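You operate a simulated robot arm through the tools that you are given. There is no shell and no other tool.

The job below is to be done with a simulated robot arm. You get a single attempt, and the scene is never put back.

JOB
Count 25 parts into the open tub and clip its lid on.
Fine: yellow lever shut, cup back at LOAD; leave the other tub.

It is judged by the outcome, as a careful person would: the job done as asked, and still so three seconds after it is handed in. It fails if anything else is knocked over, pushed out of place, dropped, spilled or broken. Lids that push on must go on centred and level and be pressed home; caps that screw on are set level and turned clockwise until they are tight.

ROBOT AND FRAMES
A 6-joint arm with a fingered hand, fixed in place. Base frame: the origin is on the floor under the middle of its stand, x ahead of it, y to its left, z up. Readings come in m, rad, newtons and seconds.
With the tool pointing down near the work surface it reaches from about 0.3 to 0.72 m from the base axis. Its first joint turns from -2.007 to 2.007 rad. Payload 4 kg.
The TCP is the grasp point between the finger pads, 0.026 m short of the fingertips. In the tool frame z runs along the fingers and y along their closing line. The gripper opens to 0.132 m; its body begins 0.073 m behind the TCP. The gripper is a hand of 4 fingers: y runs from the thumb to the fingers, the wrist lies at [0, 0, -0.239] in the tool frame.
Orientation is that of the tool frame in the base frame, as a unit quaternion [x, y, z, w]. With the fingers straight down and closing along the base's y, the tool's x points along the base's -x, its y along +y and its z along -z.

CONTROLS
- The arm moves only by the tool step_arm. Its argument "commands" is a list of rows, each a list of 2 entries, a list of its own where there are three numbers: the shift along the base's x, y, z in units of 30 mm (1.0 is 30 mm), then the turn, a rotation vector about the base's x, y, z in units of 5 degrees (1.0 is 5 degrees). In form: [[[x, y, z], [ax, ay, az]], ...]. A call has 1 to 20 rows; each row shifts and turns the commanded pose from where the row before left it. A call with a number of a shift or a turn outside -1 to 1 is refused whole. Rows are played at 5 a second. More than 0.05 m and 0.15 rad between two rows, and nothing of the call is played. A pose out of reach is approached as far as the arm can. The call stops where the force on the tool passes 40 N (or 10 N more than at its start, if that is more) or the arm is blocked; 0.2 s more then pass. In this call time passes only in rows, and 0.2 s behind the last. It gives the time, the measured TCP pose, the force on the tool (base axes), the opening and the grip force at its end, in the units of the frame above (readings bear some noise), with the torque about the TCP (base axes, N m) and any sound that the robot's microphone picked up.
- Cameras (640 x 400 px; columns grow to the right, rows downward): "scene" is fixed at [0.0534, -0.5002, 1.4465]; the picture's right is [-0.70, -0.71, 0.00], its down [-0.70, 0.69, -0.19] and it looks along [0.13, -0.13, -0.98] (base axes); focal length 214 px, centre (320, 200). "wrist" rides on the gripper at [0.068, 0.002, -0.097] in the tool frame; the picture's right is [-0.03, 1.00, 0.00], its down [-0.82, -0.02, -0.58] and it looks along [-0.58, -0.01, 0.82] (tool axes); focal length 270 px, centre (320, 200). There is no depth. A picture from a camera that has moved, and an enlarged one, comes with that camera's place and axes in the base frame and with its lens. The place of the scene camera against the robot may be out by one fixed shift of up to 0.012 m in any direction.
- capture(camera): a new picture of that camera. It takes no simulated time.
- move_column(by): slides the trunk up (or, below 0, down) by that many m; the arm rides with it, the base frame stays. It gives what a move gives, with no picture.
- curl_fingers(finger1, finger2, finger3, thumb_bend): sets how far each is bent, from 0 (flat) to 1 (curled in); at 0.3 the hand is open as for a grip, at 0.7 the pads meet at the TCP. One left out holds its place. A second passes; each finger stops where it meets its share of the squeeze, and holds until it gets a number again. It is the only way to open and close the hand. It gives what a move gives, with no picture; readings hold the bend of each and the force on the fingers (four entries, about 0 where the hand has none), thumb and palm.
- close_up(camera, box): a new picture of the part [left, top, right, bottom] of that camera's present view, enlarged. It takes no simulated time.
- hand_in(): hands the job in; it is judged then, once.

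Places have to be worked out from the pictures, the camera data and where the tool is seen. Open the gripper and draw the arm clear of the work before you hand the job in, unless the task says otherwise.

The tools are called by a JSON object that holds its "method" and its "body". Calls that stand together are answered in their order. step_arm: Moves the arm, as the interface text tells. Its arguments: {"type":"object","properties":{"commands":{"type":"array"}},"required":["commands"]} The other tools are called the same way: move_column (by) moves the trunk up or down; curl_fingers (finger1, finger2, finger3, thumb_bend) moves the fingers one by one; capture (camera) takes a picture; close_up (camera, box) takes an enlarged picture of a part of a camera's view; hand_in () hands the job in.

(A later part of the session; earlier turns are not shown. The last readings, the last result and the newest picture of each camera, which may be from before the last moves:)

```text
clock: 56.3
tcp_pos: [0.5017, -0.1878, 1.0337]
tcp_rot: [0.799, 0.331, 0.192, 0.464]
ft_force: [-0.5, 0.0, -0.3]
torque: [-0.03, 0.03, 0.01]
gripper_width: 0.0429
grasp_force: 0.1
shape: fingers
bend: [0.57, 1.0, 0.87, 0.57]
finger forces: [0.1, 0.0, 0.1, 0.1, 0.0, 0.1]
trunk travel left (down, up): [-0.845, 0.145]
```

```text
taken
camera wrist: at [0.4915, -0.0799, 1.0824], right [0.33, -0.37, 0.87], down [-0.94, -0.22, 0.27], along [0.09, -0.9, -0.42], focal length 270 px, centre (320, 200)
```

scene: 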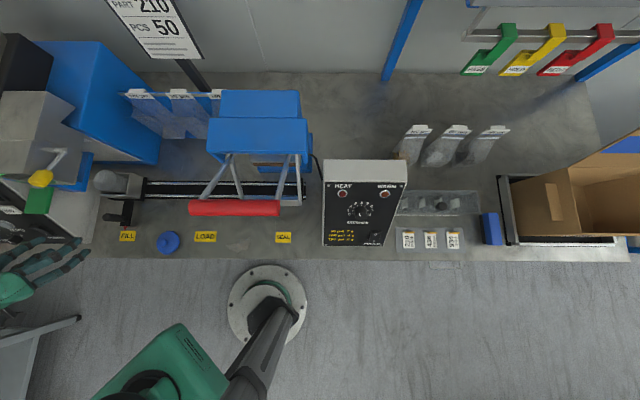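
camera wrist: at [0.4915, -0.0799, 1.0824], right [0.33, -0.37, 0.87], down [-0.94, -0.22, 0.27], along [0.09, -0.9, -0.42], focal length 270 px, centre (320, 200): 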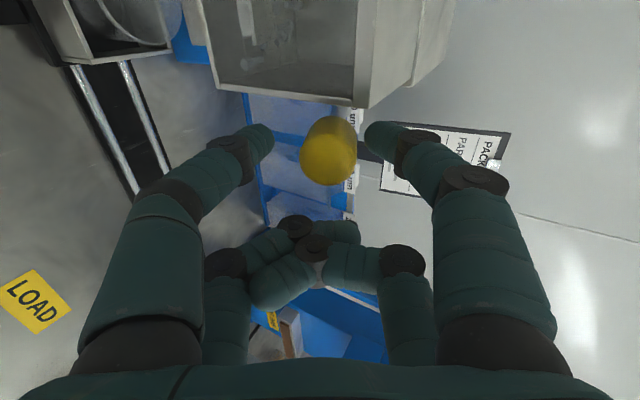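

Finger1 (right in the picture) is just above the knob. I push the knob downward along its arc in small steps and watch force and lever.

{"method": "step_arm", "body": {"commands": [[[-0.07, 0.07, -0.3], [0, 0, 0]], [[-0.07, 0.07, -0.3], [0, 0, 0]], [[-0.05, 0.05, -0.3], [0, 0, 0]]]}}

{"method": "capture", "body": {"camera": "wrist"}}

{"method": "close_up", "body": {"camera": "scene", "box": [0, 120, 130, 210]}}

```text
clock: 57.1
tcp_pos: [0.4949, -0.1834, 1.0054]
tcp_rot: [0.798, 0.332, 0.191, 0.464]
ft_force: [-0.3, -0.3, 0.8]
torque: [-0.07, 0.0, 0.02]
gripper_width: 0.0433
grasp_force: 0.3
shape: fingers
bend: [0.57, 1.0, 0.87, 0.57]
finger forces: [0.3, 0.1, 0.1, 0.0, 0.1, 0.1]
trunk travel left (down, up): [-0.845, 0.145]
```

```text
taken
camera wrist: at [0.4857, -0.0756, 1.0552], right [0.33, -0.37, 0.87], down [-0.94, -0.22, 0.27], along [0.09, -0.9, -0.42], focal length 270 px, centre (320, 200)
```

wrist: 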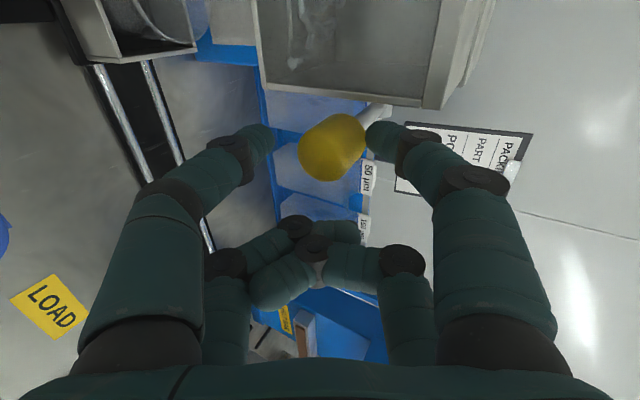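

```text
4.44 times, centred on (65, 165) of scene
camera zoom: at [0.0534, -0.5002, 1.4465], right [-0.7, -0.71, 0.0], down [-0.7, 0.69, -0.19], along [0.13, -0.13, -0.98], focal length 953 px, centre (1453, 356)
```

zoom: 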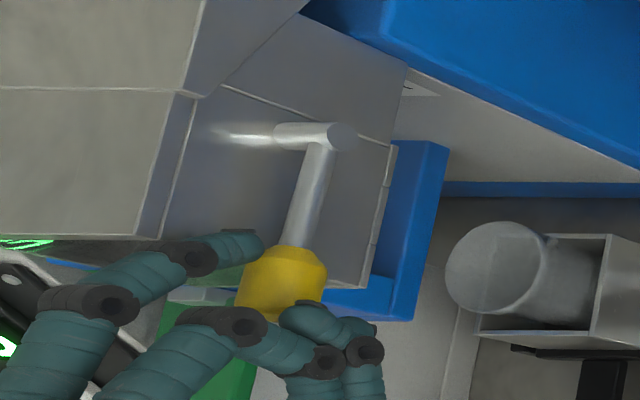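

The lever swings down easily (<1 N). I follow its arc further down, tilting the tool along with it.

{"method": "step_arm", "body": {"commands": [[[0.024, -0.024, -0.36], [-0.707, -0.707, 0]], [[0.05, -0.05, -0.36], [-0.707, -0.707, 0]], [[0.07, -0.07, -0.36], [-0.707, -0.707, 0]]]}}

{"method": "capture", "body": {"camera": "wrist"}}

{"method": "close_up", "body": {"camera": "scene", "box": [0, 120, 130, 210]}}

```text
clock: 57.9
tcp_pos: [0.4992, -0.1889, 0.9744]
tcp_rot: [0.731, 0.304, 0.233, 0.565]
ft_force: [0.2, -0.5, 0.5]
torque: [0.0, -0.02, 0.01]
gripper_width: 0.043
grasp_force: 0.1
shape: fingers
bend: [0.57, 1.0, 0.87, 0.57]
finger forces: [0.1, 0.1, 0.0, 0.0, 0.0, 0.0]
trunk travel left (down, up): [-0.845, 0.145]
```

```text
taken
camera wrist: at [0.483, -0.074, 0.9996], right [0.16, -0.2, 0.97], down [-0.98, -0.18, 0.13], along [0.15, -0.96, -0.22], focal length 270 px, centre (320, 200)
```

wrist: 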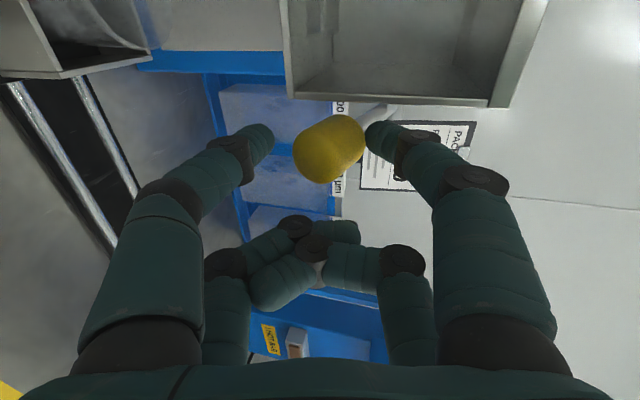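

```text
4.44 times, centred on (65, 165) of scene
camera zoom: at [0.0534, -0.5002, 1.4465], right [-0.7, -0.71, 0.0], down [-0.7, 0.69, -0.19], along [0.13, -0.13, -0.98], focal length 953 px, centre (1453, 356)
```

zoom: 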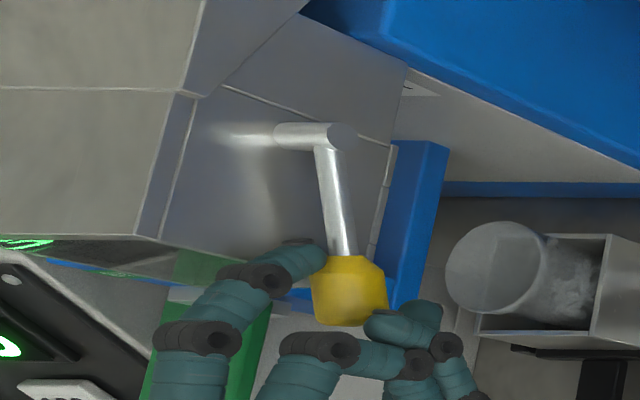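

Parts appear in the tub already. I look closely at the hopper interior and the tub.

{"method": "close_up", "body": {"camera": "wrist", "box": [260, 0, 560, 130]}}

{"method": "close_up", "body": {"camera": "scene", "box": [80, 150, 150, 230]}}

{"method": "close_up", "body": {"camera": "wrist", "box": [0, 0, 160, 100]}}

```text
2.13 times, centred on (410, 65) of wrist
camera zoom: at [0.483, -0.074, 0.9996], right [0.16, -0.2, 0.97], down [-0.98, -0.18, 0.13], along [0.15, -0.96, -0.22], focal length 577 px, centre (128, 488)
```

zoom: 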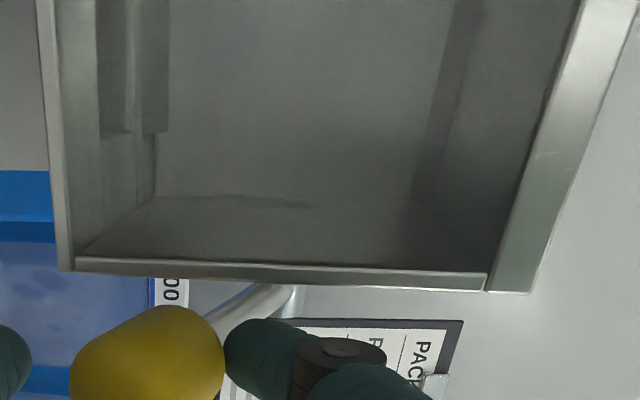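

```text
5.00 times, centred on (115, 190) of scene
camera zoom: at [0.0534, -0.5002, 1.4465], right [-0.7, -0.71, 0.0], down [-0.7, 0.69, -0.19], along [0.13, -0.13, -0.98], focal length 1072 px, centre (1345, 250)
```

zoom: 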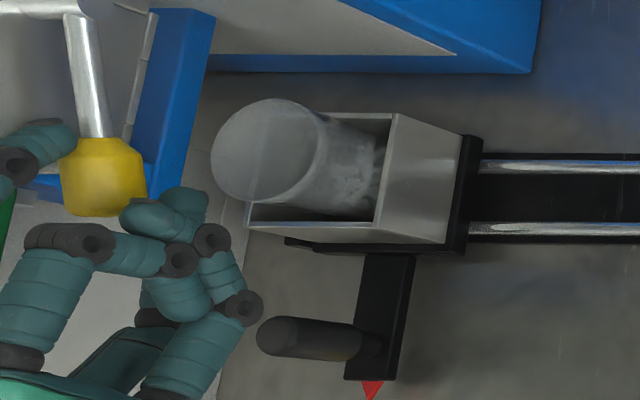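

```text
4.00 times, centred on (80, 50) of wrist
camera zoom: at [0.483, -0.074, 0.9996], right [0.16, -0.2, 0.97], down [-0.98, -0.18, 0.13], along [0.15, -0.96, -0.22], focal length 1081 px, centre (1280, 800)
```

zoom: 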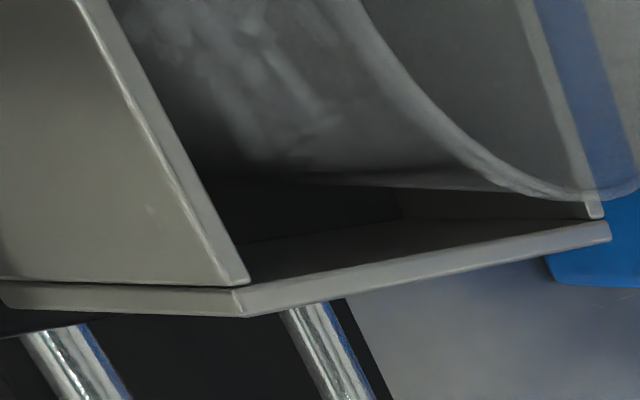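

The hopper looks empty and screws lie in the tub. To make sure nothing hangs behind the gate, I swing the lever a little further and wait a moment.

{"method": "step_arm", "body": {"commands": [[[0.1, -0.1, -0.33], [-0.707, -0.707, 0]], [[0.12, -0.12, -0.3], [-0.5, -0.5, 0]], [[0, 0, 0], [0, 0, 0]], [[0, 0, 0], [0, 0, 0]]]}}

{"method": "capture", "body": {"camera": "wrist"}}

{"method": "close_up", "body": {"camera": "scene", "box": [0, 120, 130, 210]}}

```text
clock: 58.9
tcp_pos: [0.5068, -0.1931, 0.9559]
tcp_rot: [0.687, 0.285, 0.256, 0.617]
ft_force: [-0.1, 1.1, 1.1]
torque: [0.0, -0.06, -0.01]
gripper_width: 0.0447
grasp_force: 0.7
shape: fingers
bend: [0.56, 1.0, 0.87, 0.57]
finger forces: [1.2, 0.0, 0.1, 0.0, 0.0, 0.0]
trunk travel left (down, up): [-0.845, 0.145]
```

```text
taken
camera wrist: at [0.4865, -0.0776, 0.9675], right [0.06, -0.09, 0.99], down [-0.98, -0.17, 0.04], along [0.17, -0.98, -0.1], focal length 270 px, centre (320, 200)
```

wrist: 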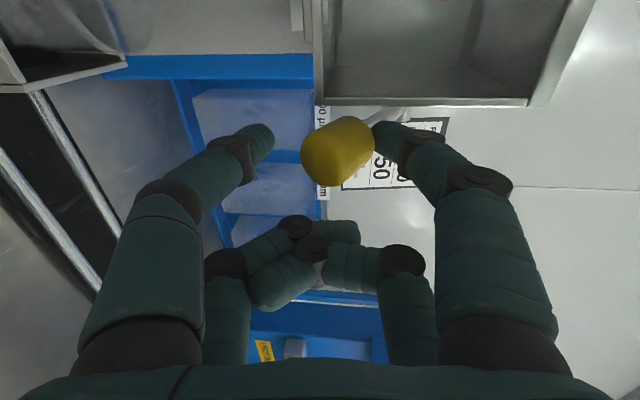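

```text
4.44 times, centred on (65, 165) of scene
camera zoom: at [0.0534, -0.5002, 1.4465], right [-0.7, -0.71, 0.0], down [-0.7, 0.69, -0.19], along [0.13, -0.13, -0.98], focal length 953 px, centre (1453, 356)
```

zoom: 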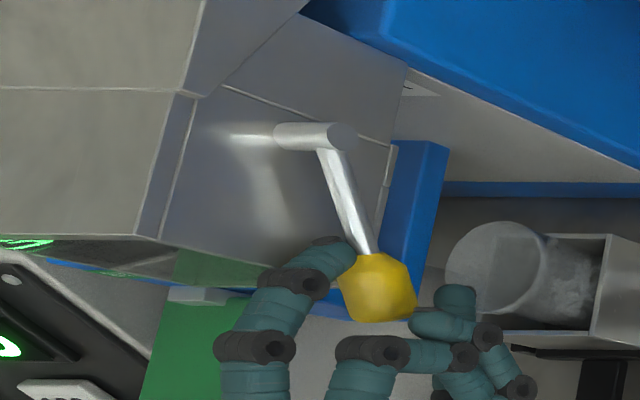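

Lever is well open and the hopper empty. I now swing it back up with the thumb from below, retracing the path.

{"method": "step_arm", "body": {"commands": [[[0, 0, 0.3], [0, 0, 0]], [[-0.12, 0.12, 0.3], [0.5, 0.5, 0]], [[-0.1, 0.1, 0.33], [0.707, 0.707, 0]], [[-0.07, 0.07, 0.36], [0.707, 0.707, 0]], [[-0.05, 0.05, 0.36], [0.707, 0.707, 0]]]}}

{"method": "capture", "body": {"camera": "wrist"}}

{"method": "close_up", "body": {"camera": "scene", "box": [0, 120, 130, 210]}}

```text
clock: 60.1
tcp_pos: [0.4976, -0.1845, 1.0062]
tcp_rot: [0.778, 0.323, 0.206, 0.498]
ft_force: [-0.9, 0.2, 0.7]
torque: [-0.01, -0.02, 0.02]
gripper_width: 0.0435
grasp_force: 0.0
shape: fingers
bend: [0.57, 1.0, 0.87, 0.57]
finger forces: [0.1, 0.1, 0.0, 0.0, 0.2, 0.1]
trunk travel left (down, up): [-0.845, 0.145]
```

```text
taken
camera wrist: at [0.4834, -0.0739, 1.0483], right [0.28, -0.31, 0.91], down [-0.95, -0.2, 0.22], along [0.11, -0.93, -0.35], focal length 270 px, centre (320, 200)
```

wrist: 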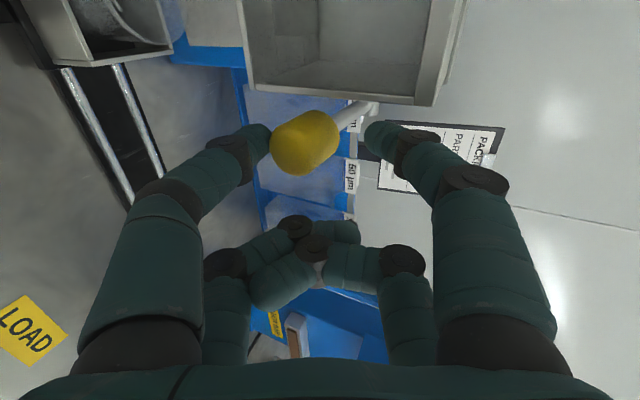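

```text
4.44 times, centred on (65, 165) of scene
camera zoom: at [0.0534, -0.5002, 1.4465], right [-0.7, -0.71, 0.0], down [-0.7, 0.69, -0.19], along [0.13, -0.13, -0.98], focal length 953 px, centre (1453, 356)
```

zoom: 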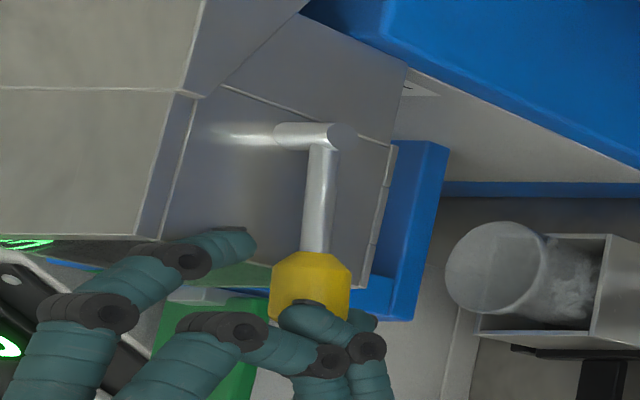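

The thumb now lifts the knob. I continue up the arc toward the shut position.

{"method": "step_arm", "body": {"commands": [[[-0.02, 0.02, 0.36], [0.707, 0.707, 0]], [[0.05, -0.05, 0.3], [0, 0, 0]], [[0.07, -0.07, 0.3], [0, 0, 0]], [[0.07, -0.07, 0.3], [0, 0, 0]]]}}

{"method": "capture", "body": {"camera": "wrist"}}

{"method": "close_up", "body": {"camera": "scene", "box": [0, 120, 130, 210]}}

```text
clock: 61.1
tcp_pos: [0.5004, -0.1898, 1.0459]
tcp_rot: [0.798, 0.332, 0.192, 0.464]
ft_force: [1.0, 0.2, -1.0]
torque: [0.02, 0.02, 0.03]
gripper_width: 0.0443
grasp_force: 0.6
shape: fingers
bend: [0.57, 1.0, 0.87, 0.56]
finger forces: [0.0, 0.0, 0.0, 0.0, 1.1, 0.0]
trunk travel left (down, up): [-0.845, 0.145]
```

```text
taken
camera wrist: at [0.4897, -0.0815, 1.0933], right [0.33, -0.37, 0.87], down [-0.94, -0.22, 0.27], along [0.09, -0.9, -0.42], focal length 270 px, centre (320, 200)
```

wrist: 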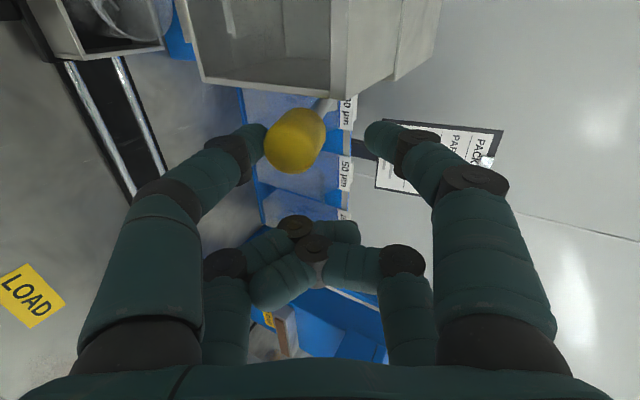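

```text
4.44 times, centred on (65, 165) of scene
camera zoom: at [0.0534, -0.5002, 1.4465], right [-0.7, -0.71, 0.0], down [-0.7, 0.69, -0.19], along [0.13, -0.13, -0.98], focal length 953 px, centre (1453, 356)
```

zoom: 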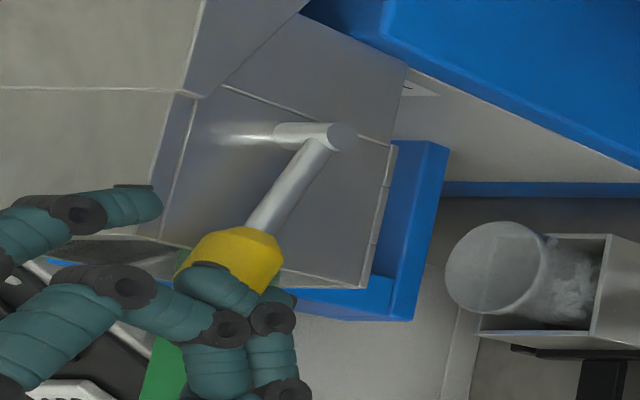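

The lever is a few degrees short of its first position. I raise in small steps until it meets its stop.

{"method": "step_arm", "body": {"commands": [[[0.06, -0.06, 0.2], [0, 0, 0]], [[0.06, -0.06, 0.2], [0, 0, 0]]]}}

{"method": "close_up", "body": {"camera": "scene", "box": [0, 120, 130, 210]}}

```text
clock: 61.7
tcp_pos: [0.5048, -0.1933, 1.0563]
tcp_rot: [0.799, 0.332, 0.192, 0.464]
ft_force: [-2.2, 1.6, -3.8]
torque: [0.04, 0.15, 0.06]
gripper_width: 0.0485
grasp_force: 2.5
shape: fingers
bend: [0.57, 1.0, 0.87, 0.55]
finger forces: [0.1, 0.0, 0.0, 0.0, 4.6, 0.1]
trunk travel left (down, up): [-0.845, 0.145]
```

```text
4.44 times, centred on (65, 165) of scene
camera zoom: at [0.0534, -0.5002, 1.4465], right [-0.7, -0.71, 0.0], down [-0.7, 0.69, -0.19], along [0.13, -0.13, -0.98], focal length 953 px, centre (1453, 356)
```

zoom: 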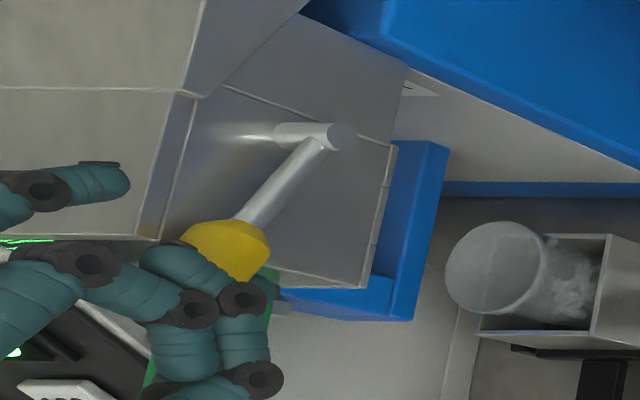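

The lever is back at its first angle against its stop (4.6 N). I relieve the thumb and back straight out from the knob.

{"method": "step_arm", "body": {"commands": [[[0, 0, -0.2], [0, 0, 0]], [[-0.45, 0.45, 0], [0, 0, 0]], [[-0.45, 0.45, 0], [0, 0, 0]]]}}

{"method": "capture", "body": {"camera": "wrist"}}

{"method": "close_up", "body": {"camera": "scene", "box": [0, 120, 130, 210]}}

```text
clock: 62.5
tcp_pos: [0.4866, -0.1662, 1.05]
tcp_rot: [0.799, 0.331, 0.191, 0.464]
ft_force: [0.4, 0.3, 0.8]
torque: [0.0, 0.0, 0.0]
gripper_width: 0.043
grasp_force: 0.1
shape: fingers
bend: [0.57, 1.0, 0.87, 0.57]
finger forces: [0.0, 0.1, 0.0, 0.0, 0.0, 0.0]
out of reach, approached as far as the arm can: row 3
trunk travel left (down, up): [-0.845, 0.145]
```

```text
taken
camera wrist: at [0.4768, -0.0593, 1.0988], right [0.33, -0.37, 0.87], down [-0.94, -0.22, 0.27], along [0.09, -0.91, -0.42], focal length 270 px, centre (320, 200)
```

wrist: 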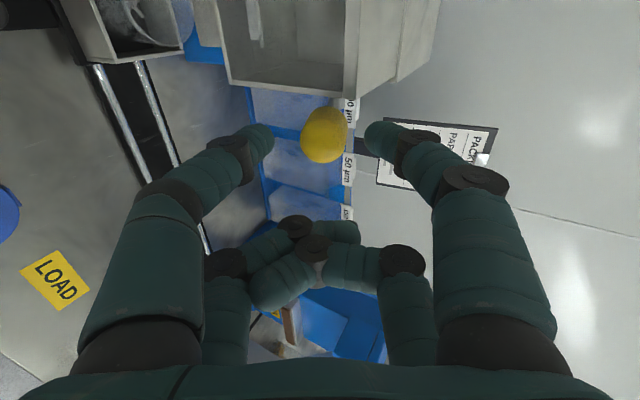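

```text
4.44 times, centred on (65, 165) of scene
camera zoom: at [0.0534, -0.5002, 1.4465], right [-0.7, -0.71, 0.0], down [-0.7, 0.69, -0.19], along [0.13, -0.13, -0.98], focal length 953 px, centre (1453, 356)
```

zoom: 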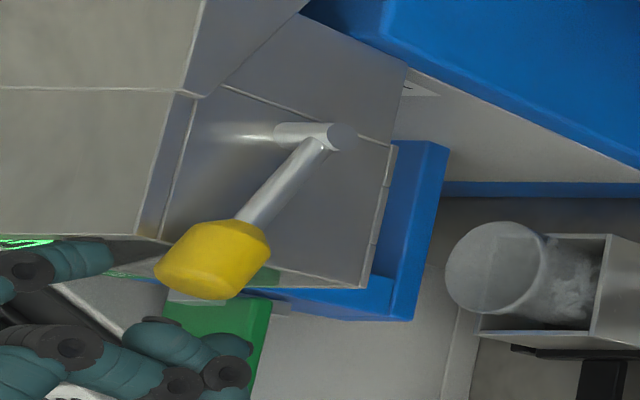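

The lever rests exactly as at the start. I rise, roll the hand back −90° and return in front of the hopper.

{"method": "step_arm", "body": {"commands": [[[0, 0, 0.8], [0, 0, 0]], [[0, 0, 0.8], [0, 0, 0]], [[0.0535, 0.143, 0], [-0.614, 0.612, 0.497]], [[0.0535, 0.143, 0], [-0.614, 0.612, 0.497]], [[0.0535, 0.143, 0], [-0.614, 0.612, 0.497]], [[0.0535, 0.143, 0], [-0.614, 0.612, 0.497]], [[0.0535, 0.143, 0], [-0.614, 0.612, 0.497]], [[0.0535, 0.143, 0], [-0.614, 0.612, 0.497]], [[0.0535, 0.143, 0], [-0.614, 0.612, 0.497]], [[0.0535, 0.143, 0], [-0.614, 0.612, 0.497]], [[0.0535, 0.143, 0], [-0.614, 0.612, 0.497]], [[0.0535, 0.143, 0], [-0.614, 0.612, 0.497]], [[0.0535, 0.143, 0], [-0.614, 0.612, 0.497]], [[0.0535, 0.143, 0], [-0.614, 0.612, 0.497]], [[0.0535, 0.143, 0], [-0.614, 0.612, 0.497]], [[0.0535, 0.143, 0], [-0.614, 0.612, 0.497]], [[0.0535, 0.143, 0], [-0.614, 0.612, 0.497]], [[0.0535, 0.143, 0], [-0.614, 0.612, 0.497]], [[0.0535, 0.143, 0], [-0.614, 0.612, 0.497]], [[0.0535, 0.143, 0], [-0.614, 0.612, 0.497]]]}}

{"method": "capture", "body": {"camera": "wrist"}}

```text
clock: 66.7
tcp_pos: [0.5149, -0.0901, 1.0985]
tcp_rot: [0.33, 0.799, -0.192, 0.464]
ft_force: [0.0, -1.0, 0.3]
torque: [-0.01, -0.02, 0.0]
gripper_width: 0.0428
grasp_force: 0.0
shape: fingers
bend: [0.57, 1.0, 0.87, 0.57]
finger forces: [0.1, 0.1, 0.0, 0.0, 0.0, 0.1]
trunk travel left (down, up): [-0.845, 0.145]
```

```text
taken
camera wrist: at [0.4332, -0.0047, 1.0859], right [0.71, 0.7, 0.02], down [-0.08, 0.05, 1.0], along [0.7, -0.71, 0.1], focal length 270 px, centre (320, 200)
```

wrist: 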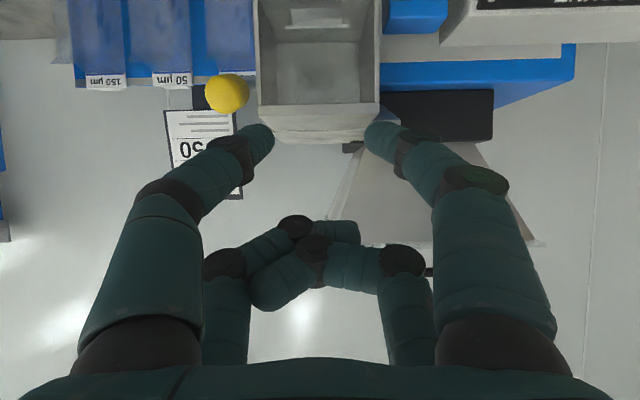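

Roll is back. I check that the hopper is really empty, and the tub's contents.

{"method": "close_up", "body": {"camera": "wrist", "box": [180, 0, 420, 130]}}

{"method": "close_up", "body": {"camera": "scene", "box": [80, 160, 140, 200]}}

```text
2.67 times, centred on (300, 65) of wrist
camera zoom: at [0.4332, -0.0047, 1.0859], right [0.71, 0.7, 0.02], down [-0.08, 0.05, 1.0], along [0.7, -0.71, 0.1], focal length 721 px, centre (373, 560)
```

zoom: 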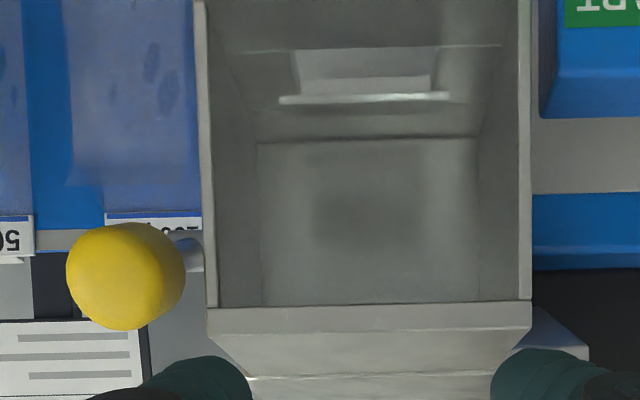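

```text
10.00 times, centred on (110, 180) of scene
camera zoom: at [0.0534, -0.5002, 1.4465], right [-0.7, -0.71, 0.0], down [-0.7, 0.69, -0.19], along [0.13, -0.13, -0.98], focal length 2145 px, centre (2420, 400)
```

zoom: 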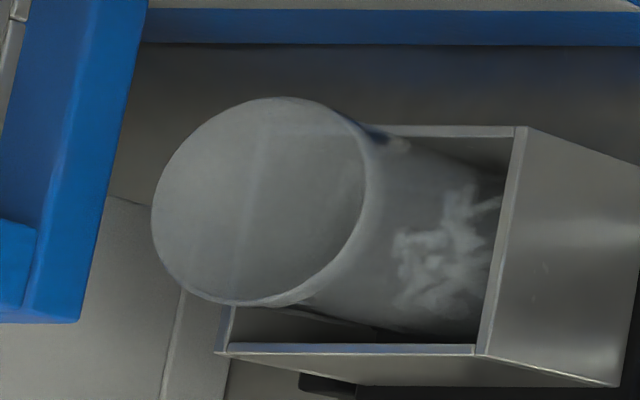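

Hopper is empty and the parts lie in the tub. I open the hand to the post-gripping shape and go back down in front of the carriage post.

{"method": "curl_fingers", "body": {"finger1": 0.47, "finger2": 0.47, "finger3": 0.47, "thumb_bend": 0.47}}

{"method": "step_arm", "body": {"commands": [[[-0.28, 0.28, -0.6], [0.471, 0.471, 0]], [[-0.28, 0.28, -0.99], [0.471, 0.471, 0]], [[-0.28, 0.28, -0.99], [0.471, 0.471, 0]], [[-0.28, 0.28, -0.99], [0.471, 0.471, 0]], [[-0.28, 0.28, -0.99], [0.471, 0.471, 0]], [[-0.28, 0.28, -0.99], [0.471, 0.471, 0]]]}}

{"method": "capture", "body": {"camera": "wrist"}}

```text
clock: 67.7
tcp_pos: [0.5136, -0.0899, 1.0978]
tcp_rot: [0.33, 0.799, -0.191, 0.464]
ft_force: [0.6, 0.2, -0.2]
torque: [0.0, -0.01, 0.02]
gripper_width: 0.0755
grasp_force: 0.0
shape: fingers
bend: [0.47, 0.47, 0.47, 0.47]
finger forces: [0.0, 0.1, 0.0, 0.0, 0.0, 0.0]
trunk travel left (down, up): [-0.845, 0.145]
```

```text
clock: 69.1
tcp_pos: [0.465, -0.0361, 0.9309]
tcp_rot: [0.359, 0.867, -0.132, 0.32]
ft_force: [-0.2, -0.4, 0.7]
torque: [0.01, 0.01, -0.03]
gripper_width: 0.0756
grasp_force: 0.0
shape: fingers
bend: [0.47, 0.47, 0.47, 0.47]
finger forces: [0.1, 0.0, 0.0, 0.1, 0.0, 0.0]
trunk travel left (down, up): [-0.845, 0.145]
```

```text
taken
camera wrist: at [0.3847, 0.0465, 0.9594], right [0.72, 0.69, 0.02], down [0.16, -0.19, 0.97], along [0.68, -0.69, -0.25], focal length 270 px, centre (320, 200)
```

wrist: 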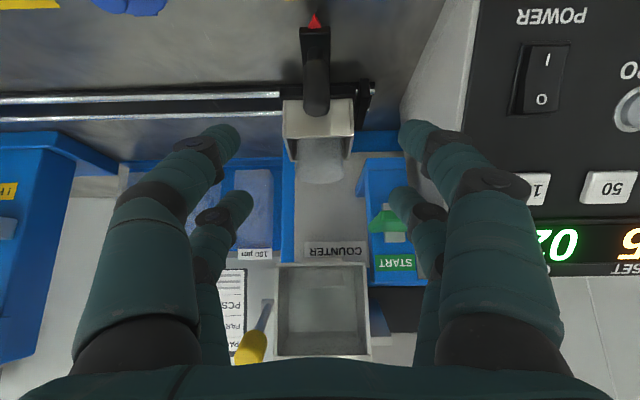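

Same view as when I left the post. I advance along the tool axis back to the gripping place (0.532,-0.109,0.8145).

{"method": "step_arm", "body": {"commands": [[[0.444, -0.488, -0.776], [0, 0, 0]], [[0.444, -0.488, -0.776], [0, 0, 0]], [[0.444, -0.488, -0.776], [0, 0, 0]], [[0.444, -0.488, -0.776], [0, 0, 0]], [[0.444, -0.488, -0.776], [0, 0, 0]]]}}

{"method": "curl_fingers", "body": {"finger1": 0.62, "finger2": 0.62, "finger3": 0.62, "thumb_bend": 0.62}}

{"method": "capture", "body": {"camera": "wrist"}}

```text
clock: 70.3
tcp_pos: [0.5312, -0.1081, 0.8171]
tcp_rot: [0.359, 0.868, -0.13, 0.319]
ft_force: [0.5, -0.9, -0.7]
torque: [0.0, 0.05, -0.02]
gripper_width: 0.0755
grasp_force: 0.1
shape: fingers
bend: [0.47, 0.47, 0.47, 0.47]
finger forces: [0.1, 0.0, 0.1, 0.0, 0.0, 0.0]
trunk travel left (down, up): [-0.845, 0.145]
```

```text
clock: 71.3
tcp_pos: [0.5309, -0.1069, 0.8161]
tcp_rot: [0.359, 0.868, -0.13, 0.319]
ft_force: [1.4, 0.2, -0.3]
torque: [-0.02, -0.01, -0.02]
gripper_width: 0.0264
grasp_force: 0.1
shape: fingers
bend: [0.62, 0.62, 0.62, 0.62]
finger forces: [0.0, 0.0, 0.1, 0.0, 0.0, 0.1]
trunk travel left (down, up): [-0.845, 0.145]
```

```text
taken
camera wrist: at [0.4511, -0.025, 0.8442], right [0.72, 0.69, 0.02], down [0.16, -0.19, 0.97], along [0.68, -0.69, -0.25], focal length 270 px, centre (320, 200)
```

wrist: 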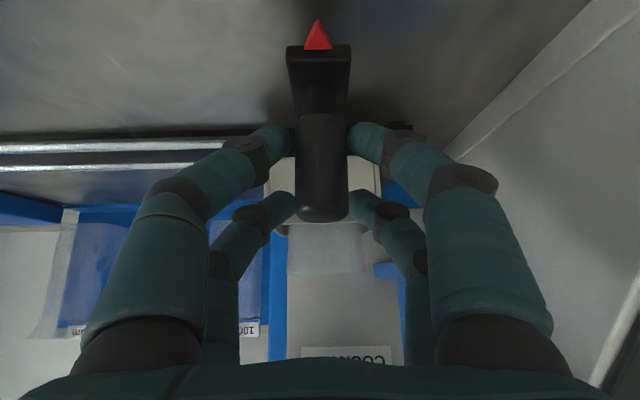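

The post is snug between the digits again. I slide the carriage back the first ~140 mm, easing the tilt on the way.

{"method": "step_arm", "body": {"commands": [[[-0.15, -0.148, 0], [0, 0, 0]], [[-0.3, -0.297, 0], [0, 0, 0]], [[-0.4, -0.396, 0], [0, 0, 0]], [[-0.4, -0.396, 0], [0.141, 0.141, 0]], [[-0.4, -0.396, 0], [0.141, 0.141, 0]], [[-0.4, -0.396, 0], [0.141, 0.141, 0]], [[-0.4, -0.396, 0], [0.141, 0.141, 0]], [[-0.4, -0.396, 0], [0.141, 0.141, 0]], [[-0.3, -0.297, 0], [0.141, 0.141, 0]], [[-0.15, -0.148, 0], [0.141, 0.141, 0]]]}}

{"method": "capture", "body": {"camera": "wrist"}}

{"method": "close_up", "body": {"camera": "scene", "box": [100, 140, 260, 260]}}

```text
clock: 73.5
tcp_pos: [0.4322, -0.2086, 0.8165]
tcp_rot: [0.366, 0.886, -0.108, 0.264]
ft_force: [-0.2, 0.3, -0.1]
torque: [-0.01, 0.0, 0.01]
gripper_width: 0.0269
grasp_force: 0.1
shape: fingers
bend: [0.62, 0.62, 0.62, 0.62]
finger forces: [0.0, 0.0, 0.1, 0.0, 0.2, 0.0]
trunk travel left (down, up): [-0.845, 0.145]
```

```text
taken
camera wrist: at [0.3559, -0.1293, 0.8581], right [0.72, 0.69, 0.02], down [0.24, -0.27, 0.93], along [0.65, -0.67, -0.36], focal length 270 px, centre (320, 200)
```

wrist: 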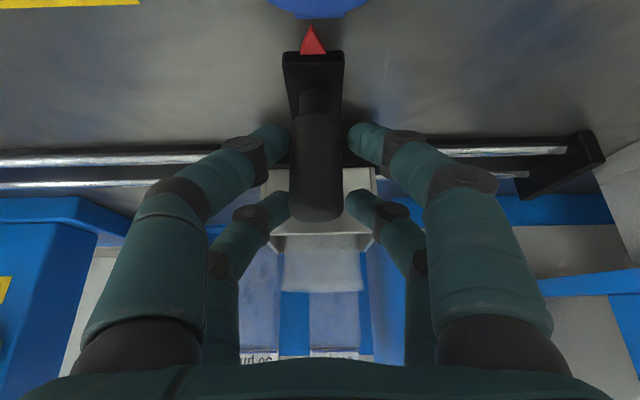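

```text
3.33 times, centred on (180, 200) of scene
camera zoom: at [0.0534, -0.5002, 1.4465], right [-0.7, -0.71, 0.0], down [-0.7, 0.69, -0.19], along [0.13, -0.13, -0.98], focal length 715 px, centre (787, 200)
```

zoom: 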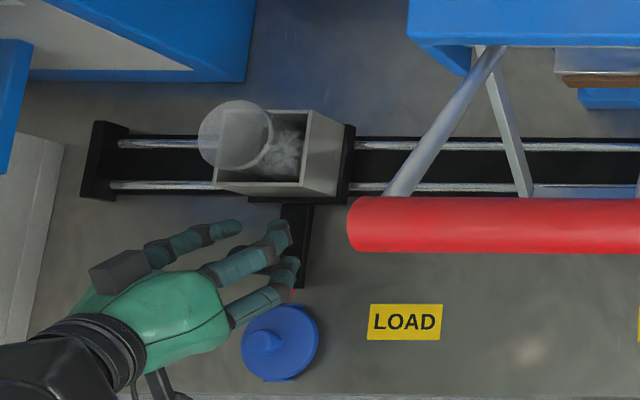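

Going well; 105 mm remain. I continue and slow down toward LOAD.

{"method": "step_arm", "body": {"commands": [[[-0.15, -0.148, 0], [0.141, 0.141, 0]], [[-0.3, -0.297, 0], [0.141, 0.141, 0]], [[-0.4, -0.396, 0], [0.141, 0.141, 0]], [[-0.4, -0.396, 0], [0.141, 0.141, 0]], [[-0.4, -0.396, 0], [0.141, 0.141, 0]], [[-0.4, -0.396, 0], [0, 0, 0]], [[-0.25, -0.247, 0], [0, 0, 0]], [[-0.12, -0.119, 0], [0, 0, 0]], [[0, 0, 0], [0, 0, 0]]]}}

{"method": "capture", "body": {"camera": "wrist"}}

{"method": "close_up", "body": {"camera": "scene", "box": [140, 160, 260, 260]}}

```text
clock: 75.5
tcp_pos: [0.3613, -0.2811, 0.8139]
tcp_rot: [0.371, 0.895, -0.094, 0.227]
ft_force: [-1.4, -1.6, 0.2]
torque: [-0.02, 0.06, 0.0]
gripper_width: 0.0285
grasp_force: 0.7
shape: fingers
bend: [0.62, 0.62, 0.62, 0.61]
finger forces: [0.0, 0.0, 0.1, 0.1, 1.6, 0.0]
trunk travel left (down, up): [-0.845, 0.145]
```

```text
taken
camera wrist: at [0.2868, -0.2042, 0.8664], right [0.72, 0.69, 0.01], down [0.3, -0.33, 0.9], along [0.63, -0.64, -0.44], focal length 270 px, centre (320, 200)
```

wrist: 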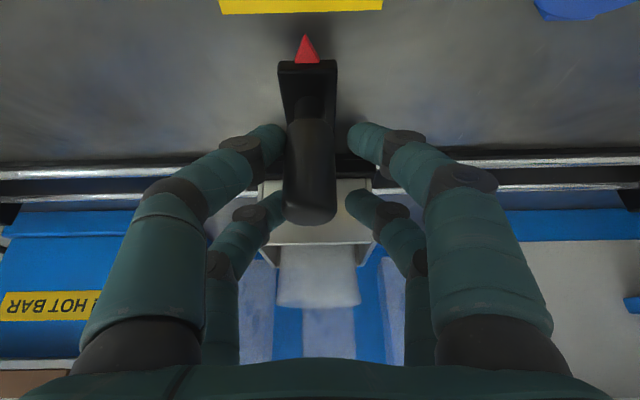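

```text
4.00 times, centred on (200, 210) of scene
camera zoom: at [0.0534, -0.5002, 1.4465], right [-0.7, -0.71, 0.0], down [-0.7, 0.69, -0.19], along [0.13, -0.13, -0.98], focal length 858 px, centre (800, 160)
```

zoom: 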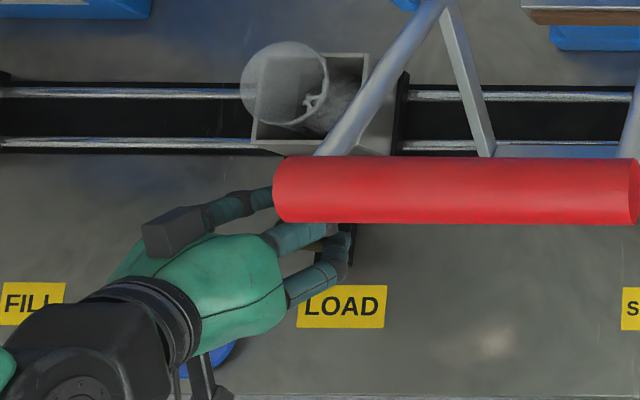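

The carriage is within ~2–3 mm of its first place. I nudge 3 mm further.

{"method": "step_arm", "body": {"commands": [[[-0.05, -0.05, 0], [0, 0, 0]], [[-0.05, -0.05, 0], [0, 0, 0]], [[0, 0, 0], [0, 0, 0]]]}}

{"method": "capture", "body": {"camera": "wrist"}}

{"method": "close_up", "body": {"camera": "scene", "box": [140, 160, 260, 260]}}

```text
clock: 76.3
tcp_pos: [0.3574, -0.2863, 0.8151]
tcp_rot: [0.371, 0.896, -0.091, 0.227]
ft_force: [0.6, 0.2, 0.1]
torque: [0.03, 0.05, -0.01]
gripper_width: 0.0266
grasp_force: 0.1
shape: fingers
bend: [0.62, 0.62, 0.62, 0.62]
finger forces: [0.1, 0.0, 0.0, 0.1, 0.1, 0.1]
trunk travel left (down, up): [-0.845, 0.145]
```

```text
taken
camera wrist: at [0.2836, -0.2081, 0.8668], right [0.72, 0.69, 0.01], down [0.3, -0.33, 0.9], along [0.62, -0.64, -0.44], focal length 270 px, centre (320, 200)
```

wrist: 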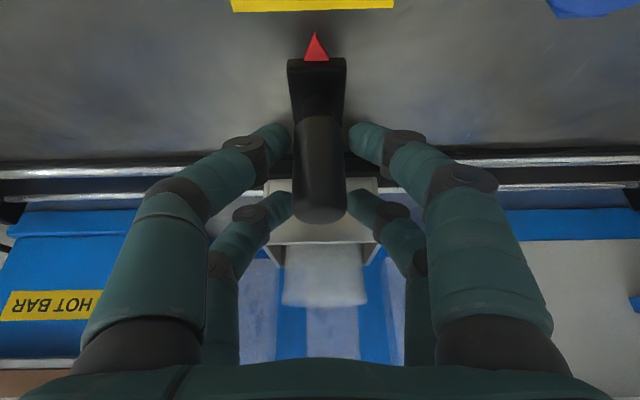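

```text
4.00 times, centred on (200, 210) of scene
camera zoom: at [0.0534, -0.5002, 1.4465], right [-0.7, -0.71, 0.0], down [-0.7, 0.69, -0.19], along [0.13, -0.13, -0.98], focal length 858 px, centre (800, 160)
```

zoom: 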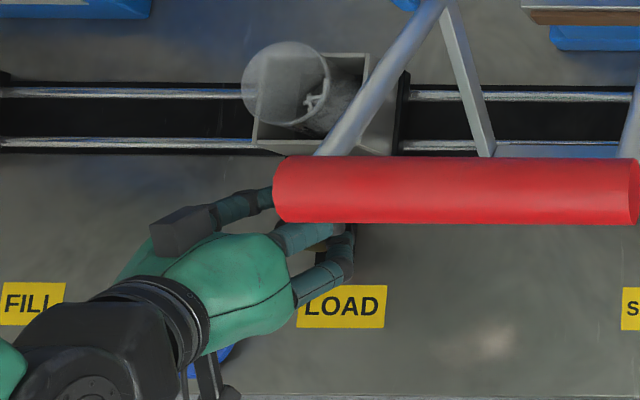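

Pointer is back at LOAD (within ~1–2 mm of its first position). I open, rise clear of the post and tilt into the straight-down viewing pose to measure tub and lid again.

{"method": "curl_fingers", "body": {"finger1": 0.45, "finger2": 0.45, "finger3": 0.45, "thumb_bend": 0.45}}

{"method": "step_arm", "body": {"commands": [[[0, 0, 0.5], [0, 0, 0]], [[0, 0, 1], [0, 0, 0]], [[0, 0, 1], [0, 0, 0]], [[0.099, 0.117, 0.33], [0.685, 0.685, 0]], [[0.099, 0.117, 0.33], [0.685, 0.685, 0]], [[0.099, 0.117, 0.33], [0.685, 0.685, 0]], [[0.099, 0.117, 0.33], [0.685, 0.685, 0]], [[0.099, 0.117, 0.33], [0.685, 0.685, 0]], [[0.099, 0.117, 0.33], [0.685, 0.685, 0]], [[0.099, 0.117, 0.33], [0.685, 0.685, 0]], [[0.099, 0.117, 0.33], [0.685, 0.685, 0]], [[0.099, 0.117, 0.33], [0.685, 0.685, 0]], [[0.099, 0.117, 0.33], [0.685, 0.685, 0]], [[0.099, 0.117, 0.33], [0.685, 0.685, 0]], [[0.099, 0.117, 0.33], [0.685, 0.685, 0]], [[0.099, 0.117, 0.33], [0.685, 0.685, 0]]]}}

{"method": "capture", "body": {"camera": "wrist"}}

{"method": "close_up", "body": {"camera": "wrist", "box": [220, 100, 420, 300]}}

```text
clock: 77.3
tcp_pos: [0.3579, -0.284, 0.8162]
tcp_rot: [0.371, 0.896, -0.093, 0.227]
ft_force: [-0.2, -0.6, 0.5]
torque: [0.02, 0.02, 0.06]
gripper_width: 0.0821
grasp_force: 0.0
shape: fingers
bend: [0.45, 0.45, 0.45, 0.45]
finger forces: [0.0, 0.0, 0.0, 0.0, 0.0, 0.0]
trunk travel left (down, up): [-0.845, 0.145]
```

```text
clock: 80.7
tcp_pos: [0.3981, -0.2385, 1.0212]
tcp_rot: [0.365, 0.882, 0.116, -0.275]
ft_force: [-0.2, 0.0, -0.2]
torque: [0.0, -0.03, 0.0]
gripper_width: 0.0825
grasp_force: 0.0
shape: fingers
bend: [0.45, 0.45, 0.45, 0.45]
finger forces: [0.1, 0.0, 0.1, 0.0, 0.0, 0.1]
trunk travel left (down, up): [-0.845, 0.145]
```

```text
taken
camera wrist: at [0.399, -0.2374, 1.1384], right [0.72, 0.69, -0.01], down [0.69, -0.72, 0.01], along [0.0, -0.02, -1.0], focal length 270 px, centre (320, 200)
```

wrist: 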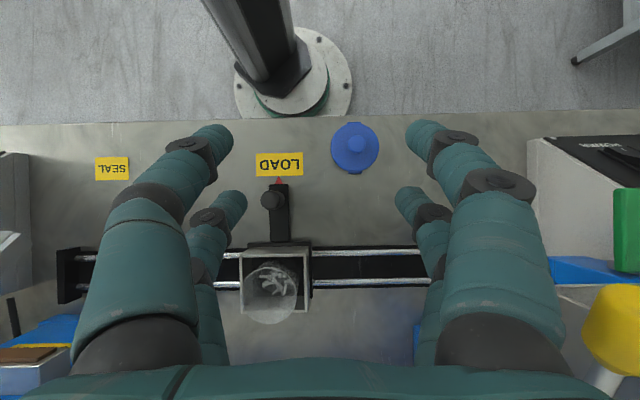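

```text
2.00 times, centred on (320, 200) of wrist
camera zoom: at [0.399, -0.2374, 1.1384], right [0.72, 0.69, -0.01], down [0.69, -0.72, 0.01], along [0.0, -0.02, -1.0], focal length 541 px, centre (320, 200)
```

zoom: 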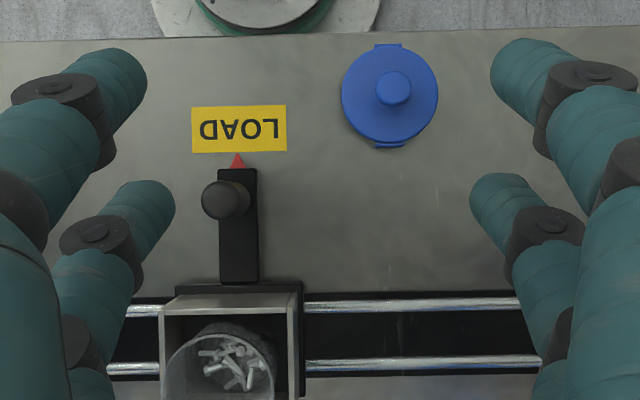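

The pointer is on LOAD exactly as before and the lid has not moved. I enlarge tub and lid for accurate centres.

{"method": "close_up", "body": {"camera": "wrist", "box": [220, 240, 340, 340]}}

{"method": "close_up", "body": {"camera": "wrist", "box": [310, 110, 410, 190]}}

```text
4.00 times, centred on (280, 290) of wrist
camera zoom: at [0.399, -0.2374, 1.1384], right [0.72, 0.69, -0.01], down [0.69, -0.72, 0.01], along [0.0, -0.02, -1.0], focal length 1081 px, centre (480, -160)
```

zoom: 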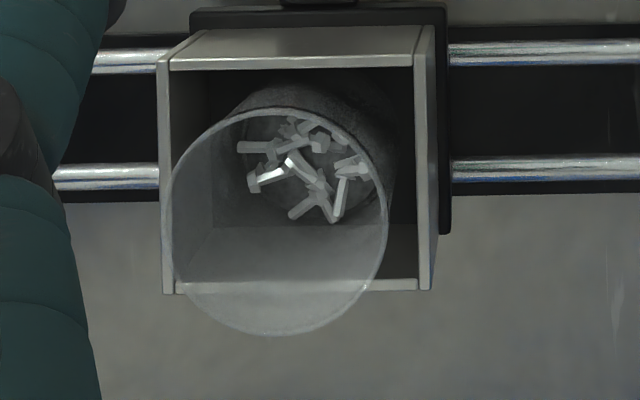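

```text
5.00 times, centred on (360, 150) of wrist
camera zoom: at [0.399, -0.2374, 1.1384], right [0.72, 0.69, -0.01], down [0.69, -0.72, 0.01], along [0.0, -0.02, -1.0], focal length 1351 px, centre (120, 450)
```

zoom: 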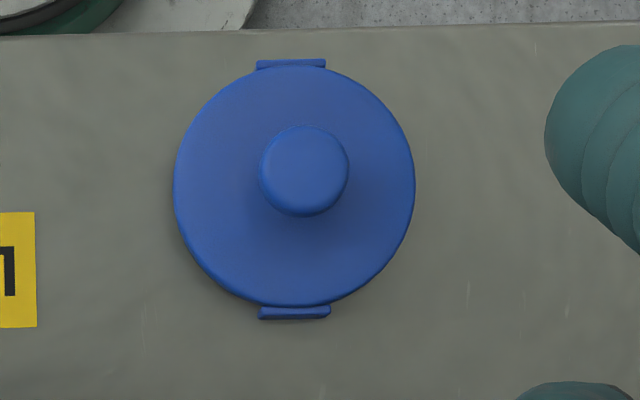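

Tub rim centre ≈(0.431,-0.354), lid knob ≈(0.384,-0.1525); about 25 screws are in the tub. I now go to vertical tool above the lid.

{"method": "step_arm", "body": {"commands": [[[-0.0596, 0.358, -0.2], [-0.619, -0.619, 0]], [[-0.0596, 0.358, -0.5], [-0.619, -0.619, 0]], [[-0.0596, 0.358, -0.7], [-0.619, -0.619, 0]], [[-0.0596, 0.358, -0.7], [-0.619, -0.619, 0]], [[-0.0596, 0.358, -0.8], [-0.619, -0.619, 0]], [[-0.0596, 0.358, -0.8], [-0.619, -0.619, 0]], [[-0.0596, 0.358, -0.8], [-0.619, -0.619, 0]], [[-0.0596, 0.358, -0.8], [-0.619, -0.619, 0]]]}}

{"method": "capture", "body": {"camera": "wrist"}}

{"method": "close_up", "body": {"camera": "scene", "box": [100, 160, 260, 260]}}

```text
clock: 82.5
tcp_pos: [0.3847, -0.1519, 0.859]
tcp_rot: [0.382, 0.924, 0.001, 0.004]
ft_force: [0.1, -0.3, 0.6]
torque: [0.01, -0.01, -0.01]
gripper_width: 0.0823
grasp_force: 0.1
shape: fingers
bend: [0.45, 0.45, 0.45, 0.45]
finger forces: [0.0, 0.0, 0.1, 0.0, 0.0, 0.0]
trunk travel left (down, up): [-0.845, 0.145]
```

```text
taken
camera wrist: at [0.3365, -0.1014, 0.9555], right [0.72, 0.69, 0.0], down [0.56, -0.59, 0.58], along [0.4, -0.42, -0.81], focal length 270 px, centre (320, 200)
```

wrist: 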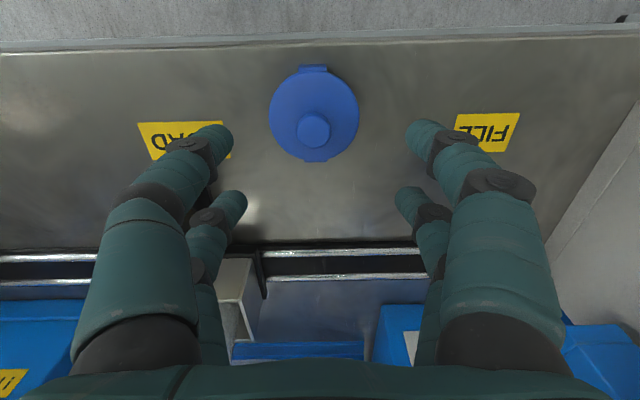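

```text
4.00 times, centred on (180, 210) of scene
camera zoom: at [0.0534, -0.5002, 1.4465], right [-0.7, -0.71, 0.0], down [-0.7, 0.69, -0.19], along [0.13, -0.13, -0.98], focal length 858 px, centre (880, 160)
```

zoom: 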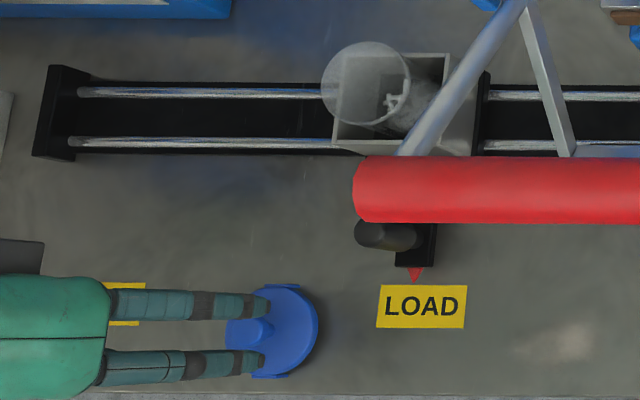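

The lid's knob is about 2–3 mm off the hand centre. I correct that and lower to TCP z≈0.78 so the fingertips come around the knob just above the disc.

{"method": "step_arm", "body": {"commands": [[[-0.07, -0.055, -0.5], [0, 0, 0]], [[0, 0, -0.7], [0, 0, 0]], [[0, 0, -0.7], [0, 0, 0]], [[0, 0, -0.5], [0, 0, 0]], [[0, 0, -0.23], [0, 0, 0]]]}}

{"method": "capture", "body": {"camera": "wrist"}}

{"method": "close_up", "body": {"camera": "scene", "box": [120, 210, 220, 260]}}

```text
clock: 83.7
tcp_pos: [0.3807, -0.1555, 0.7828]
tcp_rot: [0.383, 0.924, -0.001, 0.004]
ft_force: [0.4, -0.3, 0.6]
torque: [0.0, -0.02, 0.01]
gripper_width: 0.0825
grasp_force: 0.0
shape: fingers
bend: [0.45, 0.45, 0.45, 0.45]
finger forces: [0.0, 0.0, 0.0, 0.1, 0.1, 0.0]
trunk travel left (down, up): [-0.845, 0.145]
```

```text
taken
camera wrist: at [0.3328, -0.105, 0.8778], right [0.72, 0.69, 0.0], down [0.56, -0.59, 0.58], along [0.4, -0.42, -0.81], focal length 270 px, centre (320, 200)
```

wrist: 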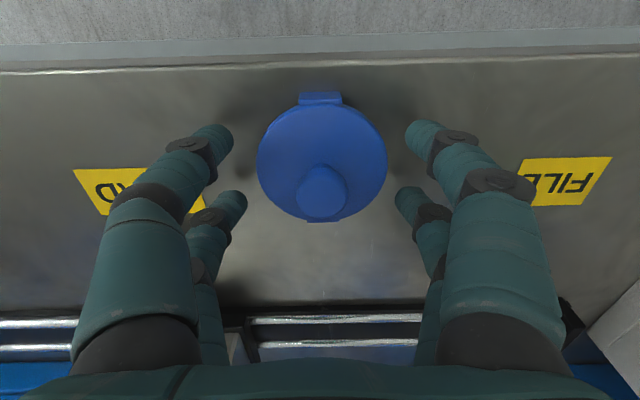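

```text
6.40 times, centred on (170, 235) of scene
camera zoom: at [0.0534, -0.5002, 1.4465], right [-0.7, -0.71, 0.0], down [-0.7, 0.69, -0.19], along [0.13, -0.13, -0.98], focal length 1373 px, centre (1280, -24)
```

zoom: 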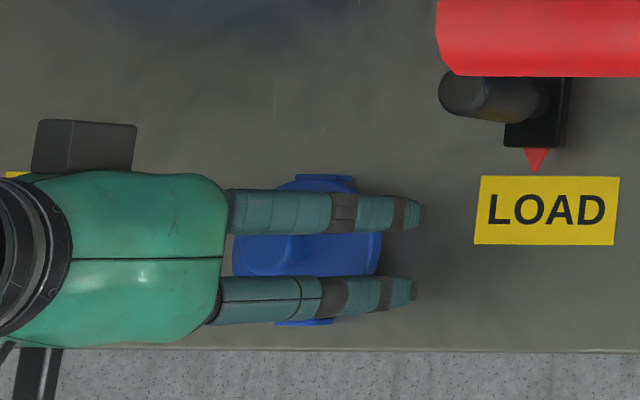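

The knob is within 1–3 mm of the TCP; the disc top seems to lie nearer z≈0.755 and knob top ≈0.775. I raise 3 mm to stay clear of the disc and close all digits on the knob.

{"method": "step_arm", "body": {"commands": [[[0, 0, 0.1], [0, 0, 0]]]}}

{"method": "curl_fingers", "body": {"finger1": 0.62, "finger2": 0.62, "finger3": 0.62, "thumb_bend": 0.62}}

{"method": "capture", "body": {"camera": "wrist"}}

```text
clock: 84.1
tcp_pos: [0.3798, -0.1564, 0.785]
tcp_rot: [0.382, 0.924, 0.001, 0.003]
ft_force: [0.0, -0.1, 0.8]
torque: [-0.01, -0.02, 0.01]
gripper_width: 0.0825
grasp_force: 0.1
shape: fingers
bend: [0.45, 0.45, 0.45, 0.45]
finger forces: [0.0, 0.0, 0.1, 0.0, 0.0, 0.1]
trunk travel left (down, up): [-0.845, 0.145]
```

```text
clock: 85.1
tcp_pos: [0.3792, -0.1552, 0.7861]
tcp_rot: [0.383, 0.924, 0.0, 0.005]
ft_force: [-0.1, -1.5, 17.4]
torque: [0.0, -0.05, 0.03]
gripper_width: 0.0462
grasp_force: 11.5
shape: fingers
bend: [0.57, 0.57, 0.57, 0.59]
finger forces: [5.1, 6.7, 5.1, 0.0, 6.3, 0.0]
trunk travel left (down, up): [-0.845, 0.145]
```

```text
taken
camera wrist: at [0.3321, -0.1051, 0.881], right [0.72, 0.69, 0.0], down [0.56, -0.59, 0.58], along [0.4, -0.42, -0.81], focal length 270 px, centre (320, 200)
```

wrist: 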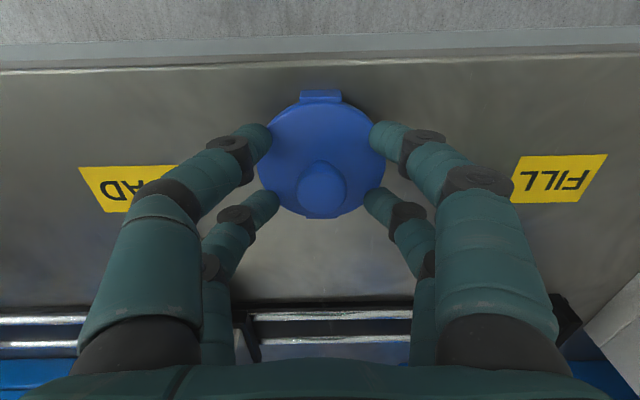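

The fingertips met the disc while closing (17 N up): they reach lower at this bend. I reopen, raise about 10 mm and close again.

{"method": "curl_fingers", "body": {"finger1": 0.45, "finger2": 0.45, "finger3": 0.45, "thumb_bend": 0.45}}

{"method": "step_arm", "body": {"commands": [[[0, 0, 0.35], [0, 0, 0]]]}}

{"method": "close_up", "body": {"camera": "wrist", "box": [220, 70, 420, 230]}}

```text
clock: 86.1
tcp_pos: [0.3803, -0.1557, 0.7854]
tcp_rot: [0.383, 0.924, 0.001, 0.003]
ft_force: [0.4, 0.3, -0.2]
torque: [0.04, 0.02, -0.01]
gripper_width: 0.0823
grasp_force: 0.1
shape: fingers
bend: [0.45, 0.45, 0.45, 0.45]
finger forces: [0.0, 0.1, 0.0, 0.1, 0.0, 0.1]
trunk travel left (down, up): [-0.845, 0.145]
```

```text
clock: 86.5
tcp_pos: [0.3798, -0.1554, 0.7964]
tcp_rot: [0.383, 0.924, 0.0, 0.003]
ft_force: [0.2, 0.0, 0.5]
torque: [-0.01, 0.0, -0.02]
gripper_width: 0.0823
grasp_force: 0.1
shape: fingers
bend: [0.45, 0.45, 0.45, 0.45]
finger forces: [0.1, 0.0, 0.1, 0.0, 0.0, 0.0]
trunk travel left (down, up): [-0.845, 0.145]
```

```text
2.50 times, centred on (320, 150) of wrist
camera zoom: at [0.3323, -0.1056, 0.8917], right [0.72, 0.69, 0.0], down [0.56, -0.59, 0.58], along [0.4, -0.42, -0.81], focal length 676 px, centre (320, 325)
```

zoom: 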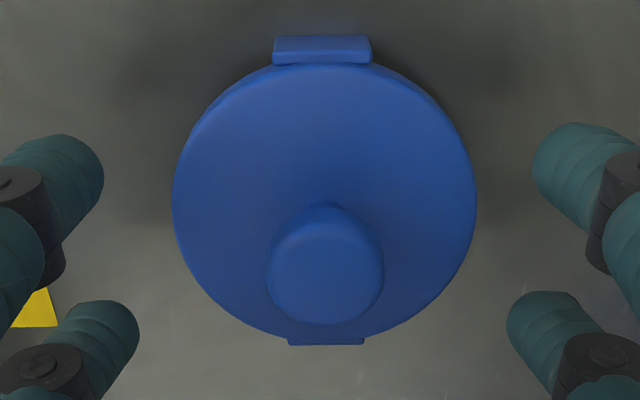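

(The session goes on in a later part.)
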